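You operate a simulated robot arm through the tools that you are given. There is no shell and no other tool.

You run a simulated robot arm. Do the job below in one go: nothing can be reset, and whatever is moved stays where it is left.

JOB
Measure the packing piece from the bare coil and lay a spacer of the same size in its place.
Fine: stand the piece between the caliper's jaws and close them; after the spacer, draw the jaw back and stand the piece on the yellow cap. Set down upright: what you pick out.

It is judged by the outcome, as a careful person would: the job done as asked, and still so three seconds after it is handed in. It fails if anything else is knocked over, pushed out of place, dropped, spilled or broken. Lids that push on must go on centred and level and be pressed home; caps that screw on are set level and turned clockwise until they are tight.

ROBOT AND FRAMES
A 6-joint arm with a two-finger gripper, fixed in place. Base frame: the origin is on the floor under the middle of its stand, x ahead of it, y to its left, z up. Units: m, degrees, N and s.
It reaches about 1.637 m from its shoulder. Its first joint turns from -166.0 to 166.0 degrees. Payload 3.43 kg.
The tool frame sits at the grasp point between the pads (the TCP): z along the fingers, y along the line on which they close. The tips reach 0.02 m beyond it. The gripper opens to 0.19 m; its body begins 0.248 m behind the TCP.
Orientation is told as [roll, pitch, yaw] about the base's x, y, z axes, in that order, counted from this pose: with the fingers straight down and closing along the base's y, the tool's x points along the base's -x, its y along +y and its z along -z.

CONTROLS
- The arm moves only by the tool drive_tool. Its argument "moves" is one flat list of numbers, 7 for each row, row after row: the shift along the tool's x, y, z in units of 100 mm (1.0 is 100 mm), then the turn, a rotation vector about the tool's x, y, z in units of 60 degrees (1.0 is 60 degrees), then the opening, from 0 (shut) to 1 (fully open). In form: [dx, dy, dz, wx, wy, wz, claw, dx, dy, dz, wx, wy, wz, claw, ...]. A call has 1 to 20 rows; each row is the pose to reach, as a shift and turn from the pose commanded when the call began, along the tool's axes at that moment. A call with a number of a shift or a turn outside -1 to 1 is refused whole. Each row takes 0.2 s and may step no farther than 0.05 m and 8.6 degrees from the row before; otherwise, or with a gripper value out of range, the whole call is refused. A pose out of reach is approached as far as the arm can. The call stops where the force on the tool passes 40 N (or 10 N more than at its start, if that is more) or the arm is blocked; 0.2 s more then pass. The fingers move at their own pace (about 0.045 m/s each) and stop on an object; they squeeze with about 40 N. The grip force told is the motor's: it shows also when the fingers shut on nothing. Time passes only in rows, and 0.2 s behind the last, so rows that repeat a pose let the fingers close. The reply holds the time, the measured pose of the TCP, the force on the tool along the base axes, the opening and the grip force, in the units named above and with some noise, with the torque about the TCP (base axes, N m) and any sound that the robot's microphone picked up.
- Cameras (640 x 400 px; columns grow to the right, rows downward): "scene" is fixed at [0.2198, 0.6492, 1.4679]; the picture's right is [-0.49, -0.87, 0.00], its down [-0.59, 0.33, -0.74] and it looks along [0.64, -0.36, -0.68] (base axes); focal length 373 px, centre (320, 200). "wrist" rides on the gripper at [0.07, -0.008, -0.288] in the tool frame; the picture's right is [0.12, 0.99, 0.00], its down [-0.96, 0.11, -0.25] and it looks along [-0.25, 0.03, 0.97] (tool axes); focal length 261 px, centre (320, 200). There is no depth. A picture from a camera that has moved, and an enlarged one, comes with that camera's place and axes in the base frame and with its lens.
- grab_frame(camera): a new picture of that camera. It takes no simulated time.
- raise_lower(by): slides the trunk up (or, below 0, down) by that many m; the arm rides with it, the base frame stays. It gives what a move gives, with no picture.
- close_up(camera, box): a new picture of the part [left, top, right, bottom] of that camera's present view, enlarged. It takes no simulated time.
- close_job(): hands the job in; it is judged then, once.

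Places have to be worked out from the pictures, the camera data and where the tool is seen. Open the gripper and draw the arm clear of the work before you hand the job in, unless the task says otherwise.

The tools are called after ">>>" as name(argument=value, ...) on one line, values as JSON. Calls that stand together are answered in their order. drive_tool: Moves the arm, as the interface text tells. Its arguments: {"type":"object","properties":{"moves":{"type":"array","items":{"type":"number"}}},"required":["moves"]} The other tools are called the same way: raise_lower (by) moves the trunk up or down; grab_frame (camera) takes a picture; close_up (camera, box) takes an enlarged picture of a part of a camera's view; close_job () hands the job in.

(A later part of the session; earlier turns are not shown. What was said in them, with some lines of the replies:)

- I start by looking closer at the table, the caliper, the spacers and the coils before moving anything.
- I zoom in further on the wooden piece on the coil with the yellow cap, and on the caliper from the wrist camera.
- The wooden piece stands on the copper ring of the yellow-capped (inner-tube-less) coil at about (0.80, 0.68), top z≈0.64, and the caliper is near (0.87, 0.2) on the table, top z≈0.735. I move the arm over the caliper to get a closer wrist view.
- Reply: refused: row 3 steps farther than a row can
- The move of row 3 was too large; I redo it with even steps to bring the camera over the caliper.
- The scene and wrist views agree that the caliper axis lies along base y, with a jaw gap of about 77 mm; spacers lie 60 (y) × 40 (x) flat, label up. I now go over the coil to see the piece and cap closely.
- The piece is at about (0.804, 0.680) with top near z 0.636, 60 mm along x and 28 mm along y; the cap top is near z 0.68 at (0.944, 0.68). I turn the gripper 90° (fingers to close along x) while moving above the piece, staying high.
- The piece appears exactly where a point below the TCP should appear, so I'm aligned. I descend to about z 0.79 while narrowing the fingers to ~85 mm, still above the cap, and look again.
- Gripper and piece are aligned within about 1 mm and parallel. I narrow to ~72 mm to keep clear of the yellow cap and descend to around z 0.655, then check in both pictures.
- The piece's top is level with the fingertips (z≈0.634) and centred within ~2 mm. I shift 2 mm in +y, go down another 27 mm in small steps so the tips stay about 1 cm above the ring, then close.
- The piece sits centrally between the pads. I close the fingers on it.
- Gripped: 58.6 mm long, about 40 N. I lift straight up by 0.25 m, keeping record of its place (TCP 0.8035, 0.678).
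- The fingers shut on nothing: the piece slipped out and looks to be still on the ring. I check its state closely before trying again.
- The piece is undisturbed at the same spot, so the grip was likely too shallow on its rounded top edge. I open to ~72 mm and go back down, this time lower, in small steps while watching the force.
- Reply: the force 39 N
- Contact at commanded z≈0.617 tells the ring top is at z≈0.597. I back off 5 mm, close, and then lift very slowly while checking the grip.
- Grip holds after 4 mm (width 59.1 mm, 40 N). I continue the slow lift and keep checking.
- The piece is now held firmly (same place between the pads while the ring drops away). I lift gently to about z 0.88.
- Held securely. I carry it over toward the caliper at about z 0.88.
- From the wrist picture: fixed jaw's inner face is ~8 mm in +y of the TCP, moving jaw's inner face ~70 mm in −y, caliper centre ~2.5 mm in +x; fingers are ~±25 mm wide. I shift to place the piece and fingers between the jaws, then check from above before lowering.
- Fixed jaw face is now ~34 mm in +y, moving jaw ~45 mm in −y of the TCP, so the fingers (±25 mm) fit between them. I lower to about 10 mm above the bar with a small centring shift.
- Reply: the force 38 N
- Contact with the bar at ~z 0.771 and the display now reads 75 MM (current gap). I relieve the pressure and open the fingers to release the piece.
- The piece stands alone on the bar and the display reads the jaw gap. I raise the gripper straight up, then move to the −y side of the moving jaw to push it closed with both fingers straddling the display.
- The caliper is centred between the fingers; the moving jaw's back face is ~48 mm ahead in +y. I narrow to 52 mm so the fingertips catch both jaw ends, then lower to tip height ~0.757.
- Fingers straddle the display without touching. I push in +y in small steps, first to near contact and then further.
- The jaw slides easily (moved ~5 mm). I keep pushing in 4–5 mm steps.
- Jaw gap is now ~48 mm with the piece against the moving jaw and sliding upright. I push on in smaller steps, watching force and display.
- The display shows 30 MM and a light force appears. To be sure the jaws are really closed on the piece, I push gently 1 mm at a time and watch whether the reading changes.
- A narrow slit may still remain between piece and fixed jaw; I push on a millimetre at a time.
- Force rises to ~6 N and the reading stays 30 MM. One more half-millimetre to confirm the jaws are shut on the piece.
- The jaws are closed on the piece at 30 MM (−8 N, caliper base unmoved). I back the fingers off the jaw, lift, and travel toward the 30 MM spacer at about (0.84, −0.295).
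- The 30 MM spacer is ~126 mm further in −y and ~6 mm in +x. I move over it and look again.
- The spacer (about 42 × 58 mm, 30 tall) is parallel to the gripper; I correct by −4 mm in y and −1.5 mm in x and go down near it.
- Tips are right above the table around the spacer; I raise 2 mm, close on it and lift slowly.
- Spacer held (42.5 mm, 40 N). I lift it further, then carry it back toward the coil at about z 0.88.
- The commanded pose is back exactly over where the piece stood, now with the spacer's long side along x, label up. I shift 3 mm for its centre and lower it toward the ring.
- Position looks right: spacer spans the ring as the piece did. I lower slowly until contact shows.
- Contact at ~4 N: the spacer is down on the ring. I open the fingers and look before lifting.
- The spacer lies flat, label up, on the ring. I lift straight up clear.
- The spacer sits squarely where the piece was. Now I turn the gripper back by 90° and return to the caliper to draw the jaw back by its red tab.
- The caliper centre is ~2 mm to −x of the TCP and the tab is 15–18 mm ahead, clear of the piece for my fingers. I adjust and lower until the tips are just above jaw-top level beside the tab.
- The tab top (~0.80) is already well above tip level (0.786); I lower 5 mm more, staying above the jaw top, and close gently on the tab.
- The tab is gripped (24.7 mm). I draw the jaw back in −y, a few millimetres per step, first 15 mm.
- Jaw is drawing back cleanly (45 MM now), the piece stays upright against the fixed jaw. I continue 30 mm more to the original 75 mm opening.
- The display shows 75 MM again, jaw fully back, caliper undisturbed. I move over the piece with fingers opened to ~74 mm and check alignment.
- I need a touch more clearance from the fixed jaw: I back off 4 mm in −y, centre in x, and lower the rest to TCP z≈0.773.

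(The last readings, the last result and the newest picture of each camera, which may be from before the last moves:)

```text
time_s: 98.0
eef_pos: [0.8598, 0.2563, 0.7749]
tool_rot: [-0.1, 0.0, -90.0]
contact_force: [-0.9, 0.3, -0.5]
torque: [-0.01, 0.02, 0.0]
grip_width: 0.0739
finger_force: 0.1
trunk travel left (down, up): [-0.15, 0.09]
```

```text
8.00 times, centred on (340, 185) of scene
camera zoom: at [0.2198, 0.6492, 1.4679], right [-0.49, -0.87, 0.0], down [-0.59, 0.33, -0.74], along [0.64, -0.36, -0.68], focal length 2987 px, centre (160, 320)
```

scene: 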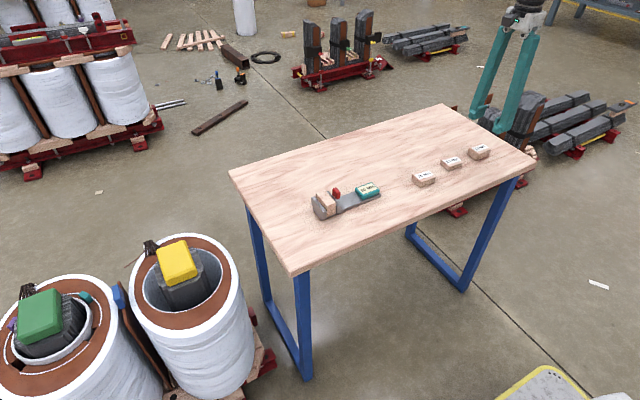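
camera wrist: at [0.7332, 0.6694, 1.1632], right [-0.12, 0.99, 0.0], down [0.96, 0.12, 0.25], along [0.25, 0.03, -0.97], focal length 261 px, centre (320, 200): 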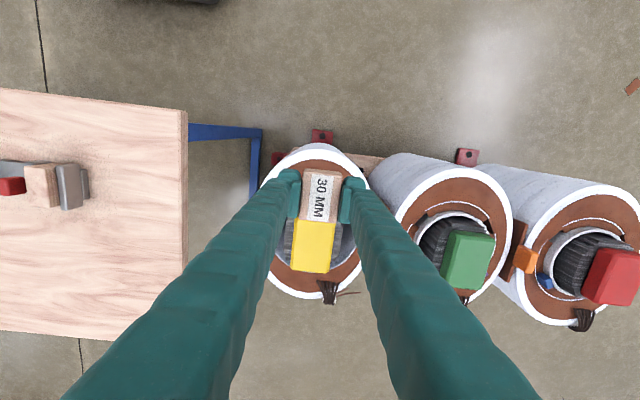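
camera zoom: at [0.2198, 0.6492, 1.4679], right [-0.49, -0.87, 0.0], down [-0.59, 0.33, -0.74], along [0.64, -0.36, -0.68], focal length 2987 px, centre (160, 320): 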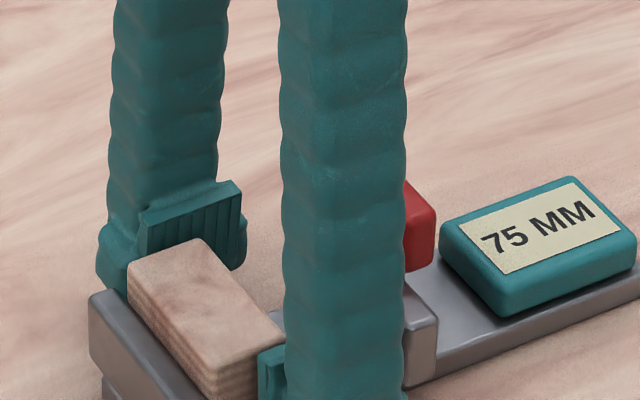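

Clear of the jaw and centred. I lower 3 mm more, close on the piece, and lift slowly.

>>> drive_tool(moves=[0, 0, 0.03, 0, 0, 0, 0.39, 0, 0, 0.03, 0, 0, 0, 0.2, 0, 0, 0.03, 0, 0, 0, 0, 0, 0, 0.03, 0, 0, 0, 0, 0, 0, 0.03, 0, 0, 0, 0])

>>> drive_tool(moves=[0, 0, -0.02, 0, 0, 0, 0, 0, 0, -0.04, 0, 0, 0, 0, 0, 0, -0.07, 0, 0, 0, 0, 0, 0, -0.1, 0, 0, 0, 0])

>>> close_up(camera="wrist", box=[240, 110, 400, 210])

>>> close_up(camera="scene", box=[300, 160, 380, 210])

```text
time_s: 99.2
eef_pos: [0.8607, 0.2547, 0.7718]
tool_rot: [0.0, 0.0, -90.0]
contact_force: [0.5, 0.6, 0.2]
torque: [-0.01, -0.02, -0.02]
grip_width: 0.0593
finger_force: 39.9
trunk travel left (down, up): [-0.15, 0.09]
```

```text
time_s: 100.2
eef_pos: [0.8612, 0.2546, 0.781]
tool_rot: [0.0, 0.0, -89.8]
contact_force: [-0.1, 0.1, -0.8]
torque: [-0.02, -0.02, -0.02]
grip_width: 0.0593
finger_force: 39.8
trunk travel left (down, up): [-0.15, 0.09]
```

```text
4.00 times, centred on (320, 160) of wrist
camera zoom: at [0.8511, 0.3257, 1.0698], right [0.99, 0.12, 0.0], down [0.12, -0.96, 0.25], along [0.03, -0.25, -0.97], focal length 1043 px, centre (320, 360)
```

zoom: 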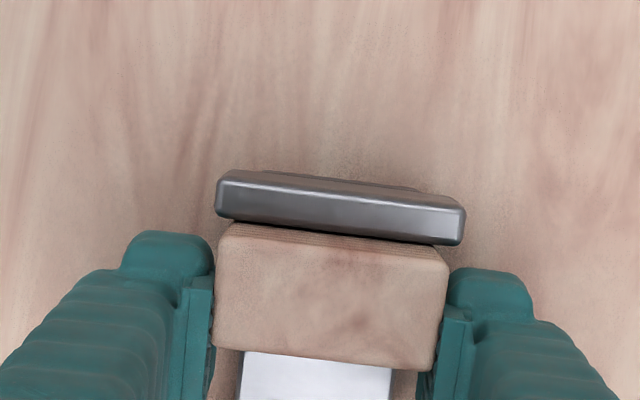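

```text
8.00 times, centred on (340, 185) of scene
camera zoom: at [0.2198, 0.6492, 1.4679], right [-0.49, -0.87, 0.0], down [-0.59, 0.33, -0.74], along [0.64, -0.36, -0.68], focal length 2987 px, centre (160, 320)
```

zoom: 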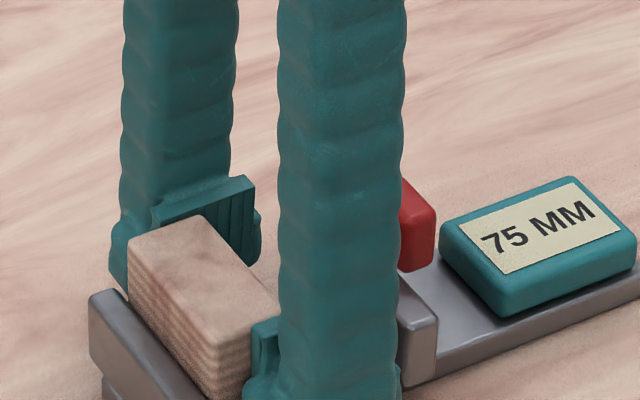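

Held at 59.3 mm and lifting level. I continue up to about z 0.88.

>>> drive_tool(moves=[-0.01, 0, -0.05, 0, 0, 0, 0, -0.02, 0, -0.12, 0, 0, 0, 0, -0.02, 0, -0.2, 0, 0, 0, 0, -0.02, 0, -0.3, 0, 0, 0, 0, -0.02, 0, -0.42, 0, 0, 0, 0, -0.02, 0, -0.56, 0, 0, 0, 0, -0.02, 0, -0.7, 0, 0, 0, 0, -0.02, 0, -0.85, 0, 0, 0, 0, -0.02, 0, -1.0, 0, 0, 0, 0])

>>> close_up(camera="wrist", box=[240, 110, 400, 210])

>>> close_up(camera="scene", box=[290, 120, 400, 222])

```text
time_s: 102.2
eef_pos: [0.8599, 0.2547, 0.8827]
tool_rot: [0.0, 0.0, -89.9]
contact_force: [-0.3, -0.7, -1.4]
torque: [0.01, 0.01, 0.03]
grip_width: 0.0593
finger_force: 40.2
trunk travel left (down, up): [-0.15, 0.09]
```

```text
4.00 times, centred on (320, 160) of wrist
camera zoom: at [0.8519, 0.3242, 1.1702], right [0.99, 0.12, 0.0], down [0.12, -0.96, 0.25], along [0.03, -0.25, -0.97], focal length 1043 px, centre (320, 360)
```

zoom: 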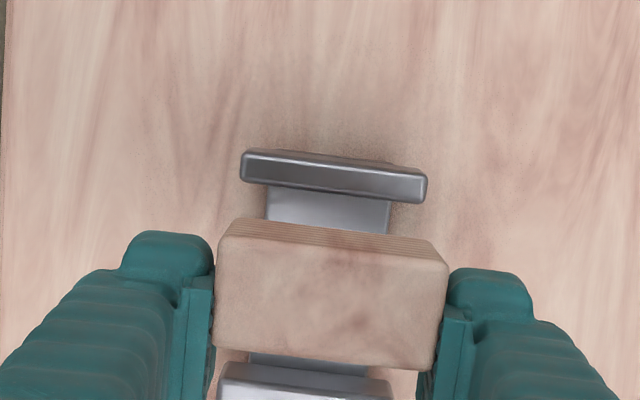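

```text
3.92 times, centred on (345, 171) of scene
camera zoom: at [0.2198, 0.6492, 1.4679], right [-0.49, -0.87, 0.0], down [-0.59, 0.33, -0.74], along [0.64, -0.36, -0.68], focal length 1464 px, centre (222, 314)
```

zoom: 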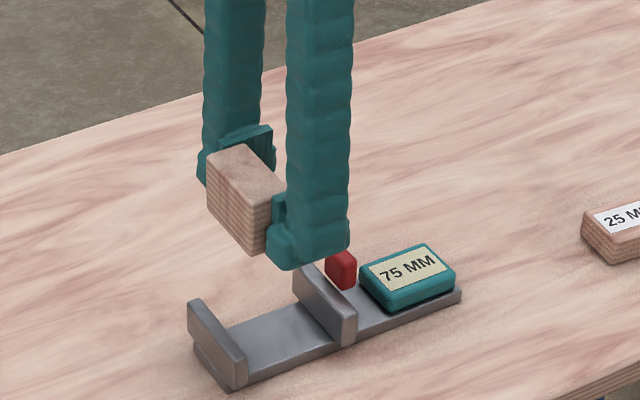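

The piece is held level and the display stays at 75 MM. I carry it to above the yellow cap (about 0.945, 0.68).

>>> drive_tool(moves=[0.1, 0.02, 0, 0, 0, 0, 0, 0.3, 0.06, 0, 0, 0, 0, 0, 0.5, 0.1, 0, 0, 0, 0, 0, 0.75, 0.15, 0, 0, 0, 0, 0, 1.0, 0.2, 0, 0, 0, 0, 0])

>>> drive_tool(moves=[0.25, 0.05, 0, 0, 0, 0, 0, 0.5, 0.1, 0, 0, 0, 0, 0, 0.75, 0.15, 0, 0, 0, 0, 0, 1.0, 0.2, 0, 0, 0, 0, 0])

>>> drive_tool(moves=[0.25, 0.05, 0, 0, 0, 0, 0, 0.5, 0.1, 0, 0, 0, 0, 0, 0.75, 0.15, 0, 0, 0, 0, 0, 1.0, 0.2, 0, 0, 0, 0, 0])

>>> drive_tool(moves=[0.25, 0.05, 0, 0, 0, 0, 0, 0.5, 0.1, 0, 0, 0, 0, 0, 0.7, 0.15, 0, 0, 0, 0, 0, 0.9, 0.2, 0, 0, 0, 0, 0])

>>> grab_frame(camera="wrist")

>>> close_up(camera="wrist", box=[220, 80, 420, 205])

>>> close_up(camera="scene", box=[110, 180, 260, 300])

```text
time_s: 103.4
eef_pos: [0.8804, 0.3549, 0.8827]
tool_rot: [0.0, 0.0, -89.9]
contact_force: [0.6, -0.4, -0.5]
torque: [0.07, -0.03, 0.02]
grip_width: 0.0592
finger_force: 39.8
trunk travel left (down, up): [-0.15, 0.09]
```

```text
time_s: 104.4
eef_pos: [0.8997, 0.4535, 0.8858]
tool_rot: [0.0, 0.0, -90.1]
contact_force: [-0.4, -0.6, 0.0]
torque: [0.09, -0.03, -0.02]
grip_width: 0.0591
finger_force: 40.3
trunk travel left (down, up): [-0.15, 0.09]
```

```text
time_s: 105.4
eef_pos: [0.9217, 0.5522, 0.8848]
tool_rot: [0.0, 0.1, -90.0]
contact_force: [-0.2, -1.4, -0.6]
torque: [0.07, -0.02, 0.01]
grip_width: 0.0592
finger_force: 40.3
trunk travel left (down, up): [-0.15, 0.09]
```

```text
time_s: 106.4
eef_pos: [0.9384, 0.6428, 0.8834]
tool_rot: [0.0, -0.1, -89.9]
contact_force: [-0.4, -0.4, 0.4]
torque: [0.04, -0.07, 0.0]
grip_width: 0.0589
finger_force: 40.6
trunk travel left (down, up): [-0.15, 0.09]
```

```text
taken
camera wrist: at [0.9302, 0.715, 1.1709], right [0.99, 0.12, 0.0], down [0.12, -0.96, 0.25], along [0.03, -0.25, -0.97], focal length 261 px, centre (320, 200)
```

wrist: 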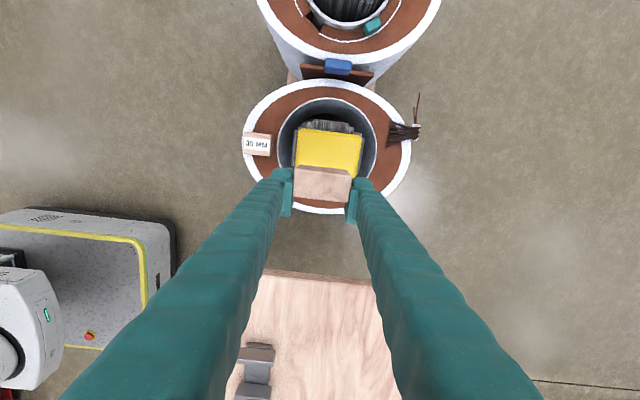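

```text
3.20 times, centred on (320, 142) of wrist
camera zoom: at [0.9302, 0.715, 1.1709], right [0.99, 0.12, 0.0], down [0.12, -0.96, 0.25], along [0.03, -0.25, -0.97], focal length 834 px, centre (320, 384)
```

zoom: 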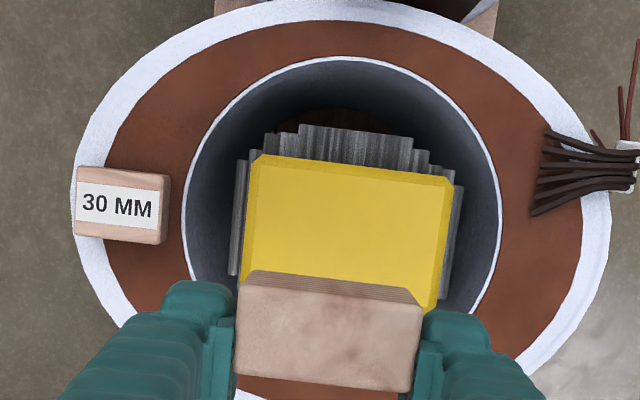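

```text
3.33 times, centred on (185, 240) of scene
camera zoom: at [0.2198, 0.6492, 1.4679], right [-0.49, -0.87, 0.0], down [-0.59, 0.33, -0.74], along [0.64, -0.36, -0.68], focal length 1245 px, centre (770, 67)
```

zoom: 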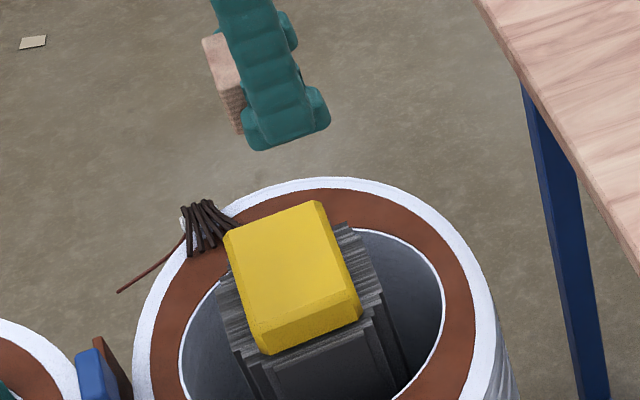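

The cap centre is ~12 mm in +x and ~37 mm in +y of the TCP; with the piece centre 16.5 mm ahead I shift (+12, +21) mm and come down part-way, then check.

>>> drive_tool(moves=[0.1, 0.06, 0.1, 0, 0, 0, 0, 0.207, 0.123, 0.2, 0, 0, 0, 0, 0.207, 0.123, 0.4, 0, 0, 0, 0, 0.207, 0.123, 0.6, 0, 0, 0, 0, 0.207, 0.123, 0.8, 0, 0, 0, 0, 0.207, 0.123, 1.0, 0, 0, 0, 0])

>>> close_up(camera="wrist", box=[220, 80, 420, 205])

>>> close_up(camera="scene", box=[130, 200, 242, 270])

```text
time_s: 107.8
eef_pos: [0.952, 0.665, 0.7817]
tool_rot: [0.0, 0.0, -89.9]
contact_force: [0.2, -0.3, -0.6]
torque: [-0.05, 0.0, 0.01]
grip_width: 0.0592
finger_force: 39.9
trunk travel left (down, up): [-0.15, 0.09]
```

```text
3.20 times, centred on (320, 142) of wrist
camera zoom: at [0.9429, 0.736, 1.0694], right [0.99, 0.12, 0.0], down [0.12, -0.96, 0.25], along [0.03, -0.25, -0.97], focal length 834 px, centre (320, 384)
```

zoom: 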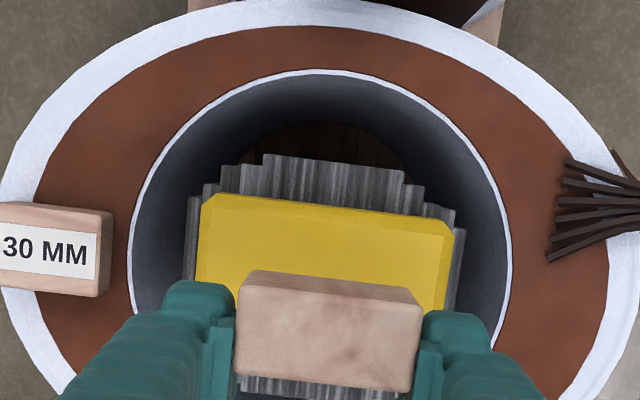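

```text
5.71 times, centred on (186, 235) of scene
camera zoom: at [0.2198, 0.6492, 1.4679], right [-0.49, -0.87, 0.0], down [-0.59, 0.33, -0.74], along [0.64, -0.36, -0.68], focal length 2134 px, centre (1086, 0)
```

zoom: 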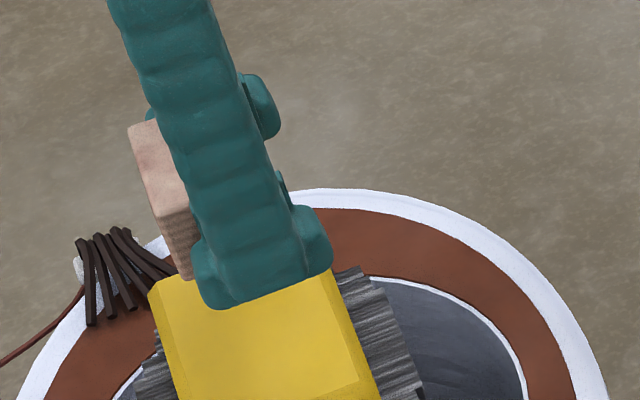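

Well centred over the cap (within ~3 mm). I lower further with a tiny correction, then go in 2 mm steps until contact.

>>> drive_tool(moves=[-0.02, -0.015, 0.15, 0, 0, 0, 0, -0.02, -0.015, 0.3, 0, 0, 0, 0, -0.02, -0.015, 0.45, 0, 0, 0, 0, -0.02, -0.015, 0.6, 0, 0, 0, 0, -0.02, -0.015, 0.65, 0, 0, 0, 0, -0.02, -0.015, 0.65, 0, 0, 0, 0])

>>> close_up(camera="wrist", box=[220, 80, 420, 205])

>>> close_up(camera="scene", box=[130, 210, 242, 280])

```text
time_s: 109.2
eef_pos: [0.9502, 0.662, 0.7155]
tool_rot: [-0.1, 0.1, -89.8]
contact_force: [0.2, 0.1, -1.0]
torque: [0.0, 0.04, 0.02]
grip_width: 0.059
finger_force: 40.2
trunk travel left (down, up): [-0.15, 0.09]
```

```text
3.20 times, centred on (320, 142) of wrist
camera zoom: at [0.9407, 0.7323, 1.0038], right [0.99, 0.12, 0.0], down [0.12, -0.96, 0.25], along [0.03, -0.25, -0.97], focal length 834 px, centre (320, 384)
```

zoom: 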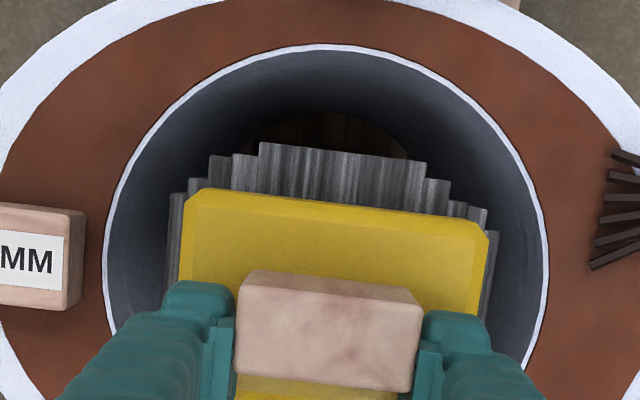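

```text
5.71 times, centred on (186, 245) of scene
camera zoom: at [0.2198, 0.6492, 1.4679], right [-0.49, -0.87, 0.0], down [-0.59, 0.33, -0.74], along [0.64, -0.36, -0.68], focal length 2134 px, centre (1086, -57)
```

zoom: 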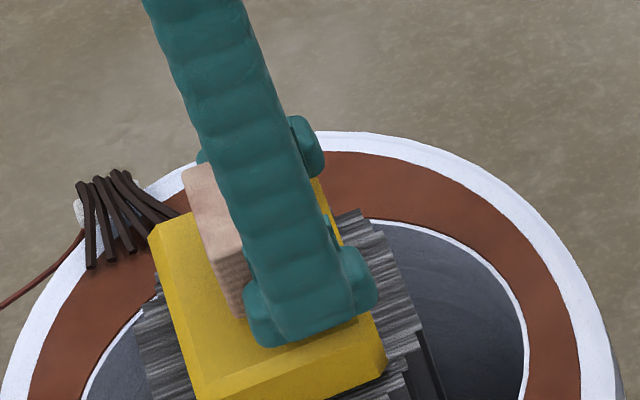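

>>> drive_tool(moves=[0, 0, 0.03, 0, 0, 0, 0, 0, 0, 0.06, 0, 0, 0, 0, 0, 0, 0.08, 0, 0, 0, 0, 0, 0, 0.08, 0, 0, 0, 0])

>>> drive_tool(moves=[0, 0, 0.02, 0, 0, 0, 0, 0, 0, 0.02, 0, 0, 0, 0])

>>> drive_tool(moves=[0, 0, 0.02, 0, 0, 0, 0, 0, 0, 0.02, 0, 0, 0, 0])

```text
time_s: 110.2
eef_pos: [0.9488, 0.6614, 0.7115]
tool_rot: [0.0, 0.1, -89.9]
contact_force: [0.5, 2.2, 11.8]
torque: [0.24, 0.16, -0.02]
grip_width: 0.0591
finger_force: 39.8
trunk travel left (down, up): [-0.15, 0.09]
```

```text
time_s: 110.8
eef_pos: [0.9496, 0.6621, 0.7089]
tool_rot: [0.3, 0.1, -89.9]
contact_force: [-1.5, 4.2, 32.2]
torque: [0.52, 0.18, 0.0]
grip_width: 0.0592
finger_force: 40.4
trunk travel left (down, up): [-0.15, 0.09]
```

```text
time_s: 111.2
eef_pos: [0.9502, 0.6626, 0.7095]
tool_rot: [0.1, 0.2, -89.9]
contact_force: [-5.0, -0.6, 16.2]
torque: [0.04, 0.36, 0.01]
grip_width: 0.0592
finger_force: 40.5
trunk travel left (down, up): [-0.15, 0.09]
stopped in row 2: the force on the tool passed its limit at 44 N (the readings are from after the stop); the commanded pose is now the measured one
```

Contact came earlier than I expected (cap top ≈0.687) and the push reached the limit; I ease up 1–2 mm and inspect.

>>> drive_tool(moves=[0, 0, -0.012, 0, 0, 0, 0, 0, 0, -0.012, 0, 0, 0, 0])

>>> close_up(camera="wrist", box=[220, 80, 420, 205])

>>> close_up(camera="scene", box=[130, 210, 242, 280])

```text
time_s: 111.8
eef_pos: [0.9507, 0.6616, 0.7093]
tool_rot: [0.2, 0.1, -89.9]
contact_force: [-5.3, -0.7, 18.4]
torque: [0.15, 0.21, 0.07]
grip_width: 0.0595
finger_force: 40.4
trunk travel left (down, up): [-0.15, 0.09]
```

```text
3.20 times, centred on (320, 142) of wrist
camera zoom: at [0.9411, 0.7321, 0.9974], right [0.99, 0.12, 0.0], down [0.12, -0.96, 0.25], along [0.03, -0.24, -0.97], focal length 834 px, centre (320, 384)
```

zoom: 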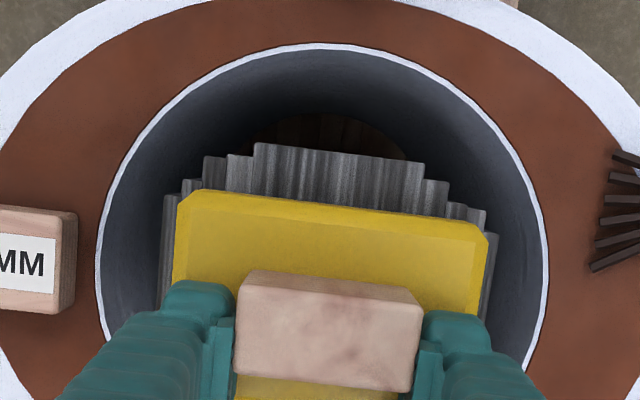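

```text
5.71 times, centred on (186, 245) of scene
camera zoom: at [0.2198, 0.6492, 1.4679], right [-0.49, -0.87, 0.0], down [-0.59, 0.33, -0.74], along [0.64, -0.36, -0.68], focal length 2134 px, centre (1086, -57)
```

zoom: 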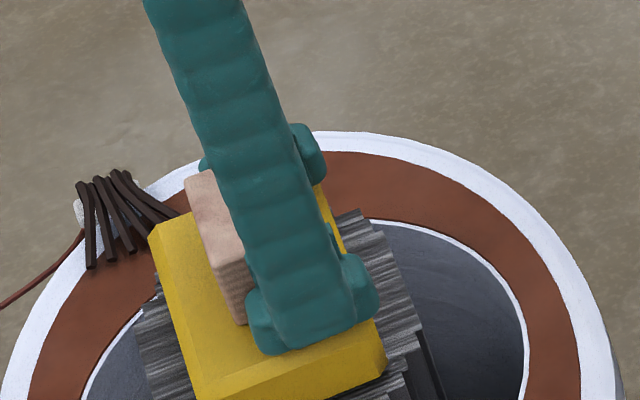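

>>> drive_tool(moves=[0, 0, -0.01, 0, 0, 0, 0, 0, 0, -0.01, 0, 0, 0, 0])

>>> drive_tool(moves=[0, 0, -0.007, 0, 0, 0, 0, 0, 0, -0.007, 0, 0, 0, 0])

```text
time_s: 112.4
eef_pos: [0.9502, 0.6621, 0.7097]
tool_rot: [0.2, 0.1, -90.1]
contact_force: [0.9, 1.5, 14.0]
torque: [0.12, 0.08, -0.03]
grip_width: 0.0593
finger_force: 39.5
trunk travel left (down, up): [-0.15, 0.09]
```

```text
time_s: 113.0
eef_pos: [0.9512, 0.6619, 0.7098]
tool_rot: [0.0, 0.1, -90.0]
contact_force: [2.6, 0.4, 10.3]
torque: [0.1, -0.03, -0.03]
grip_width: 0.0592
finger_force: 39.6
trunk travel left (down, up): [-0.15, 0.09]
```

>>> drive_tool(moves=[0, 0, -0.008, 0, 0, 0, 0, 0, 0, -0.008, 0, 0, 0, 0])

>>> close_up(camera="scene", box=[150, 225, 214, 265])

```text
time_s: 113.6
eef_pos: [0.95, 0.663, 0.7096]
tool_rot: [0.1, 0.0, -89.9]
contact_force: [0.5, -1.0, -0.6]
torque: [-0.03, -0.02, 0.0]
grip_width: 0.0595
finger_force: 40.0
trunk travel left (down, up): [-0.15, 0.09]
```

```text
10.00 times, centred on (182, 245) of scene
camera zoom: at [0.2198, 0.6492, 1.4679], right [-0.49, -0.87, 0.0], down [-0.59, 0.33, -0.74], along [0.64, -0.36, -0.68], focal length 3734 px, centre (1700, -250)
```

zoom: 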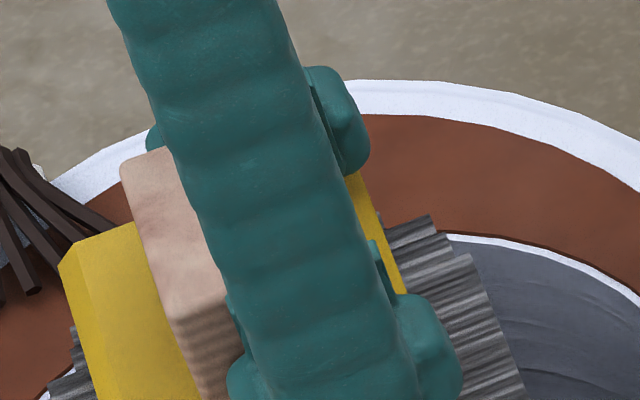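

Load is gone; the piece is at the cap surface. I settle it by 0.4 mm and open the fingers.

>>> drive_tool(moves=[0, 0, 0.004, 0, 0, 0, 0, 0, 0, 0.004, 0, 0, 0, 0])

>>> drive_tool(moves=[0, 0, 0, 0, 0, 0, 0.34, 0, 0, 0, 0, 0, 0, 0.38, 0, 0, 0, 0, 0, 0, 0.4, 0, 0, 0, 0, 0, 0, 0.4])

>>> close_up(camera="wrist", box=[220, 80, 420, 205])

>>> close_up(camera="scene", box=[150, 225, 230, 275])

```text
time_s: 114.2
eef_pos: [0.9499, 0.6629, 0.7097]
tool_rot: [0.1, 0.1, -89.9]
contact_force: [-0.1, -0.8, -0.5]
torque: [0.02, 0.0, -0.01]
grip_width: 0.0593
finger_force: 40.6
trunk travel left (down, up): [-0.15, 0.09]
```

```text
time_s: 115.2
eef_pos: [0.9507, 0.6622, 0.7105]
tool_rot: [0.1, 0.1, -89.8]
contact_force: [0.6, -0.2, -0.3]
torque: [-0.03, 0.0, 0.01]
grip_width: 0.0758
finger_force: 0.0
trunk travel left (down, up): [-0.15, 0.09]
```

```text
3.20 times, centred on (320, 142) of wrist
camera zoom: at [0.9415, 0.7326, 0.9978], right [0.99, 0.12, 0.0], down [0.12, -0.96, 0.25], along [0.03, -0.24, -0.97], focal length 834 px, centre (320, 384)
```

zoom: 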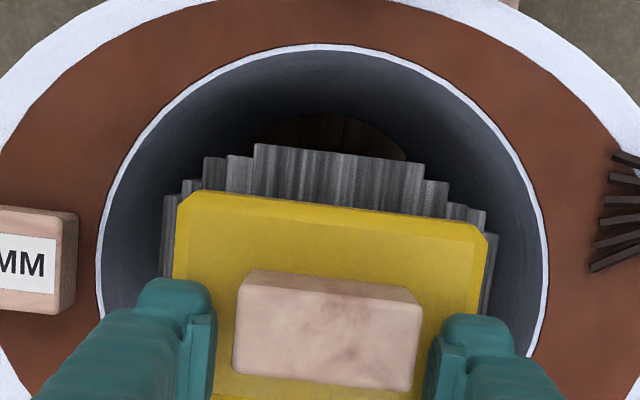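

```text
8.00 times, centred on (190, 250) of scene
camera zoom: at [0.2198, 0.6492, 1.4679], right [-0.49, -0.87, 0.0], down [-0.59, 0.33, -0.74], along [0.64, -0.36, -0.68], focal length 2987 px, centre (1360, -200)
```

zoom: 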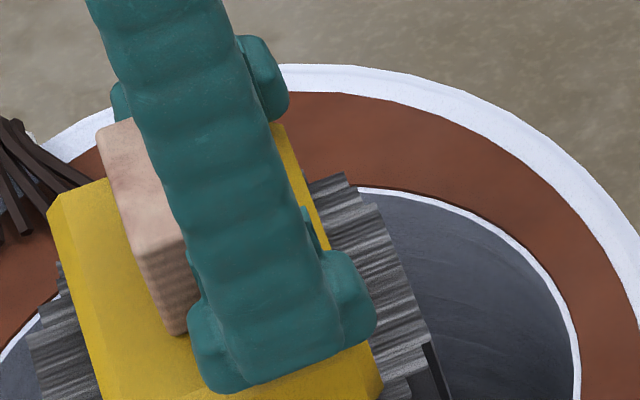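

The piece stands free on the cap between the open fingers. I lift straight up slowly, then higher, and inspect.

>>> drive_tool(moves=[0, 0, -0.05, 0, 0, 0, 0.42, 0, 0, -0.15, 0, 0, 0, 0.42, 0, 0, -0.35, 0, 0, 0, 0.42, 0, 0, -0.6, 0, 0, 0, 0.42, 0, 0, -0.9, 0, 0, 0, 0.42])

>>> drive_tool(moves=[0, 0, -0.4, 0, 0, 0, 0.5, 0, 0, -0.8, 0, 0, 0, 0.5, 0, 0, -1, 0, 0, 0, 0.5])

>>> grab_frame(camera="scene")

>>> close_up(camera="wrist", box=[220, 80, 420, 205])

>>> close_up(camera="scene", box=[130, 210, 258, 340])

```text
time_s: 116.4
eef_pos: [0.9512, 0.6618, 0.7997]
tool_rot: [0.1, 0.0, -89.9]
contact_force: [-0.2, -0.4, -0.3]
torque: [-0.06, 0.03, 0.0]
grip_width: 0.0799
finger_force: 0.1
trunk travel left (down, up): [-0.15, 0.09]
```

```text
time_s: 117.2
eef_pos: [0.9435, 0.6548, 0.8982]
tool_rot: [0.0, 0.0, -90.0]
contact_force: [-0.6, 0.4, 0.1]
torque: [0.04, -0.03, 0.0]
grip_width: 0.0949
finger_force: 0.0
out of reach, approached as far as the arm can: row 2, 3
trunk travel left (down, up): [-0.15, 0.09]
```

```text
taken
```

scene: 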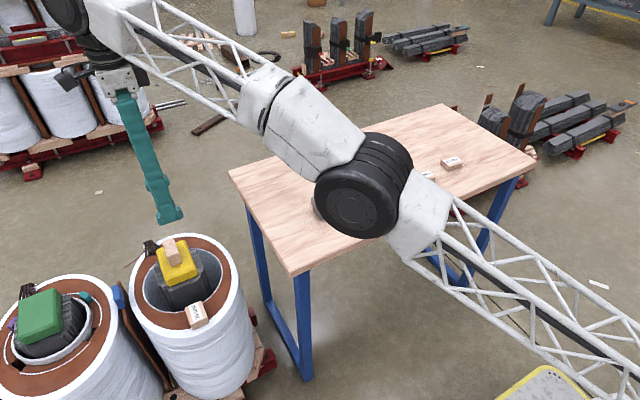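

```text
3.20 times, centred on (320, 142) of wrist
camera zoom: at [0.9347, 0.7248, 1.1853], right [0.99, 0.12, 0.0], down [0.12, -0.96, 0.25], along [0.03, -0.25, -0.97], focal length 834 px, centre (320, 384)
```

zoom: 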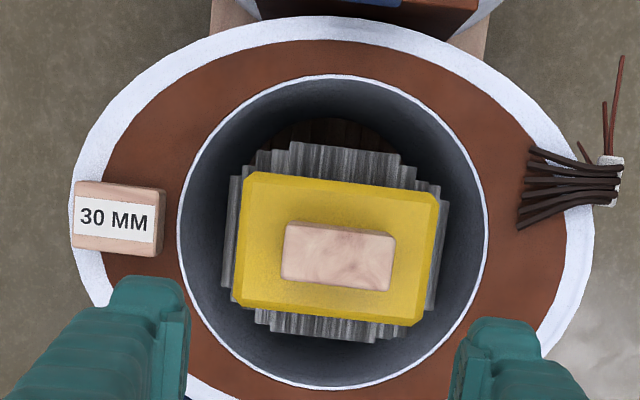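

```text
3.08 times, centred on (194, 275) of scene
camera zoom: at [0.2198, 0.6492, 1.4679], right [-0.49, -0.87, 0.0], down [-0.59, 0.33, -0.74], along [0.64, -0.36, -0.68], focal length 1149 px, centre (708, -31)
```

zoom: 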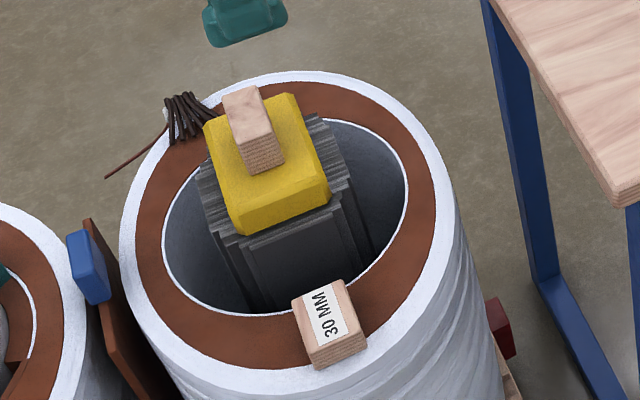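

The piece stands centred and upright on the yellow cap, and the 30 MM spacer lies in its former place. I draw the arm clear, back toward the robot and away from the coil.

>>> drive_tool(moves=[-0.25, -0.3, 0, 0, 0, 0, 0.5, -0.5, -0.6, 0, 0, 0, 0, 0.5, -0.75, -0.9, 0, 0, 0, 0, 0.5])

>>> drive_tool(moves=[-0.3, -0.2, -0.2, 0, 0, 0, 0.5, -0.6, -0.4, -0.4, 0, 0, 0, 0.5, -0.9, -0.6, -0.6, 0, 0, 0, 0.5])

>>> drive_tool(moves=[-0.3, -0.2, -0.2, 0, 0, 0, 0.5, -0.6, -0.4, -0.4, 0, 0, 0, 0.5, -0.9, -0.6, -0.6, 0, 0, 0, 0.5])

>>> grab_frame(camera="scene")

>>> close_up(camera="scene", box=[130, 210, 258, 340])

>>> close_up(camera="scene", box=[300, 130, 500, 222])

```text
time_s: 118.0
eef_pos: [0.8534, 0.5804, 0.8966]
tool_rot: [0.2, 0.1, -89.9]
contact_force: [0.3, -0.6, -0.6]
torque: [-0.07, 0.14, -0.04]
grip_width: 0.0949
finger_force: 0.1
trunk travel left (down, up): [-0.15, 0.09]
```

```text
time_s: 118.8
eef_pos: [0.7943, 0.4907, 0.9527]
tool_rot: [0.0, 0.0, -89.9]
contact_force: [0.5, 0.6, -1.3]
torque: [-0.16, 0.1, -0.02]
grip_width: 0.095
finger_force: 0.0
trunk travel left (down, up): [-0.15, 0.09]
```

```text
time_s: 119.6
eef_pos: [0.735, 0.4005, 1.0152]
tool_rot: [0.0, 0.0, -89.9]
contact_force: [1.0, -0.1, -0.7]
torque: [-0.14, 0.12, -0.02]
grip_width: 0.095
finger_force: 0.1
trunk travel left (down, up): [-0.15, 0.09]
```

```text
taken
```

scene: 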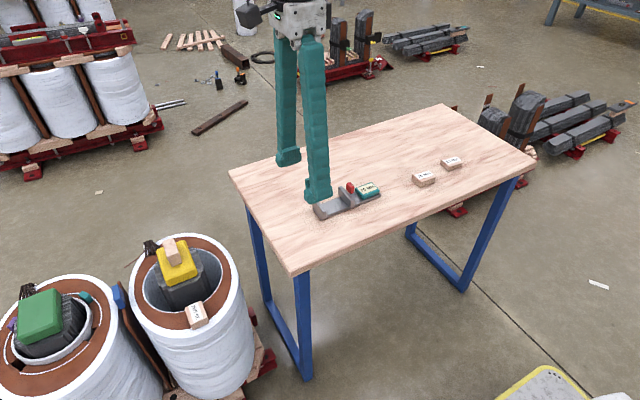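

```text
3.08 times, centred on (194, 275) of scene
camera zoom: at [0.2198, 0.6492, 1.4679], right [-0.49, -0.87, 0.0], down [-0.59, 0.33, -0.74], along [0.64, -0.36, -0.68], focal length 1149 px, centre (708, -31)
```

zoom: 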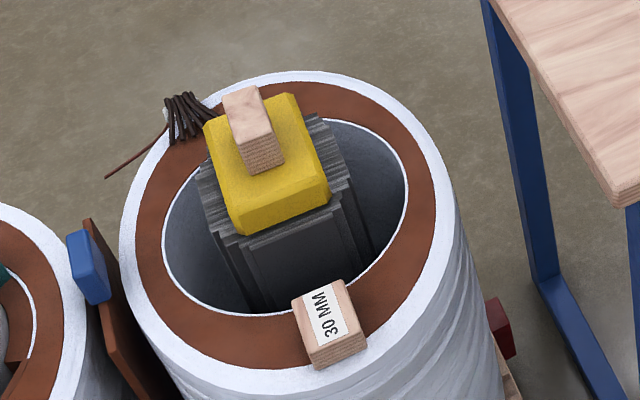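

```text
3.20 times, centred on (400, 176) of scene
camera zoom: at [0.2198, 0.6492, 1.4679], right [-0.49, -0.87, 0.0], down [-0.59, 0.33, -0.74], along [0.64, -0.36, -0.68], focal length 1195 px, centre (64, 277)
```

zoom: 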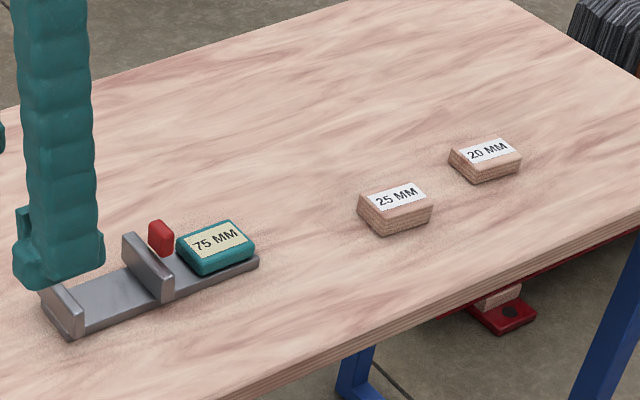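

Everything is in place: piece upright on the yellow cap, 30 MM spacer flat on the ring, caliper open at 75 MM, other spacers untouched. I raise the arm further with the gripper open and then hand in.

>>> drive_tool(moves=[-0.2, -0.2, -0.3, 0, 0, 0, 0.7, -0.4, -0.4, -0.6, 0, 0, 0, 0.9, -0.4, -0.6, -0.9, 0, 0, 0, 1, -0.4, -0.6, -0.9, 0, 0, 0, 1])

>>> grab_frame(camera="scene")

```text
time_s: 120.6
eef_pos: [0.6731, 0.3599, 1.106]
tool_rot: [0.2, 0.1, -89.9]
contact_force: [0.0, -1.2, 0.1]
torque: [0.05, 0.0, 0.0]
grip_width: 0.1813
finger_force: 0.0
trunk travel left (down, up): [-0.15, 0.09]
```

```text
taken
```

scene: 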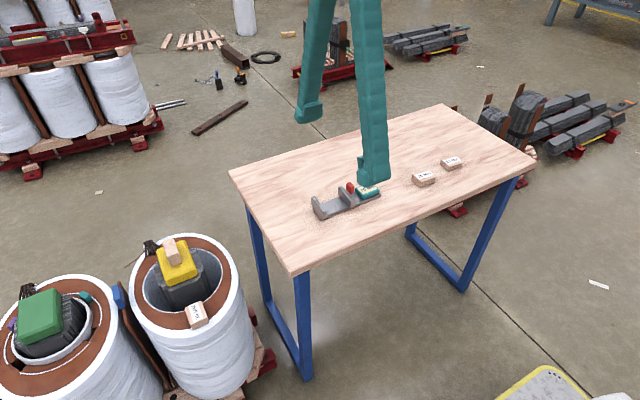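

The arm is clear with the gripper open and all items are at rest as asked, so I hand the job in.

>>> close_job()

```text
The job is handed in.
```

The job is done and handed in; the judging result isn't back yet.

- **Measurement:** the packing piece from the bare coil measured 30 mm with the caliper jaws closed on it. Its display now reads 75 mm, the original opening, because I drew the jaw back afterwards.
- **Spacer:** the 30 MM spacer lies flat, label up, where the piece stood on the ring. I turned it so its long side runs the same way as the piece's did.
- **Piece:** it now stands upright near the middle of the yellow cap.

**Slips along the way:**
- My first grip on the piece slipped off. The piece stayed in place to within about 1.5 mm, and the second grip held.
- While feeling for the ring with a fingertip, I pressed on it with about 39 N.
- Setting the piece on the cap, I pushed down too far and the force limit stopped me at 44 N. I eased off before letting go, and the cap showed no sign of moving.

In the last pictures the caliper, the 20 and 25 MM spacers and the coils were where they started. The arm is clear of the work with the gripper open.
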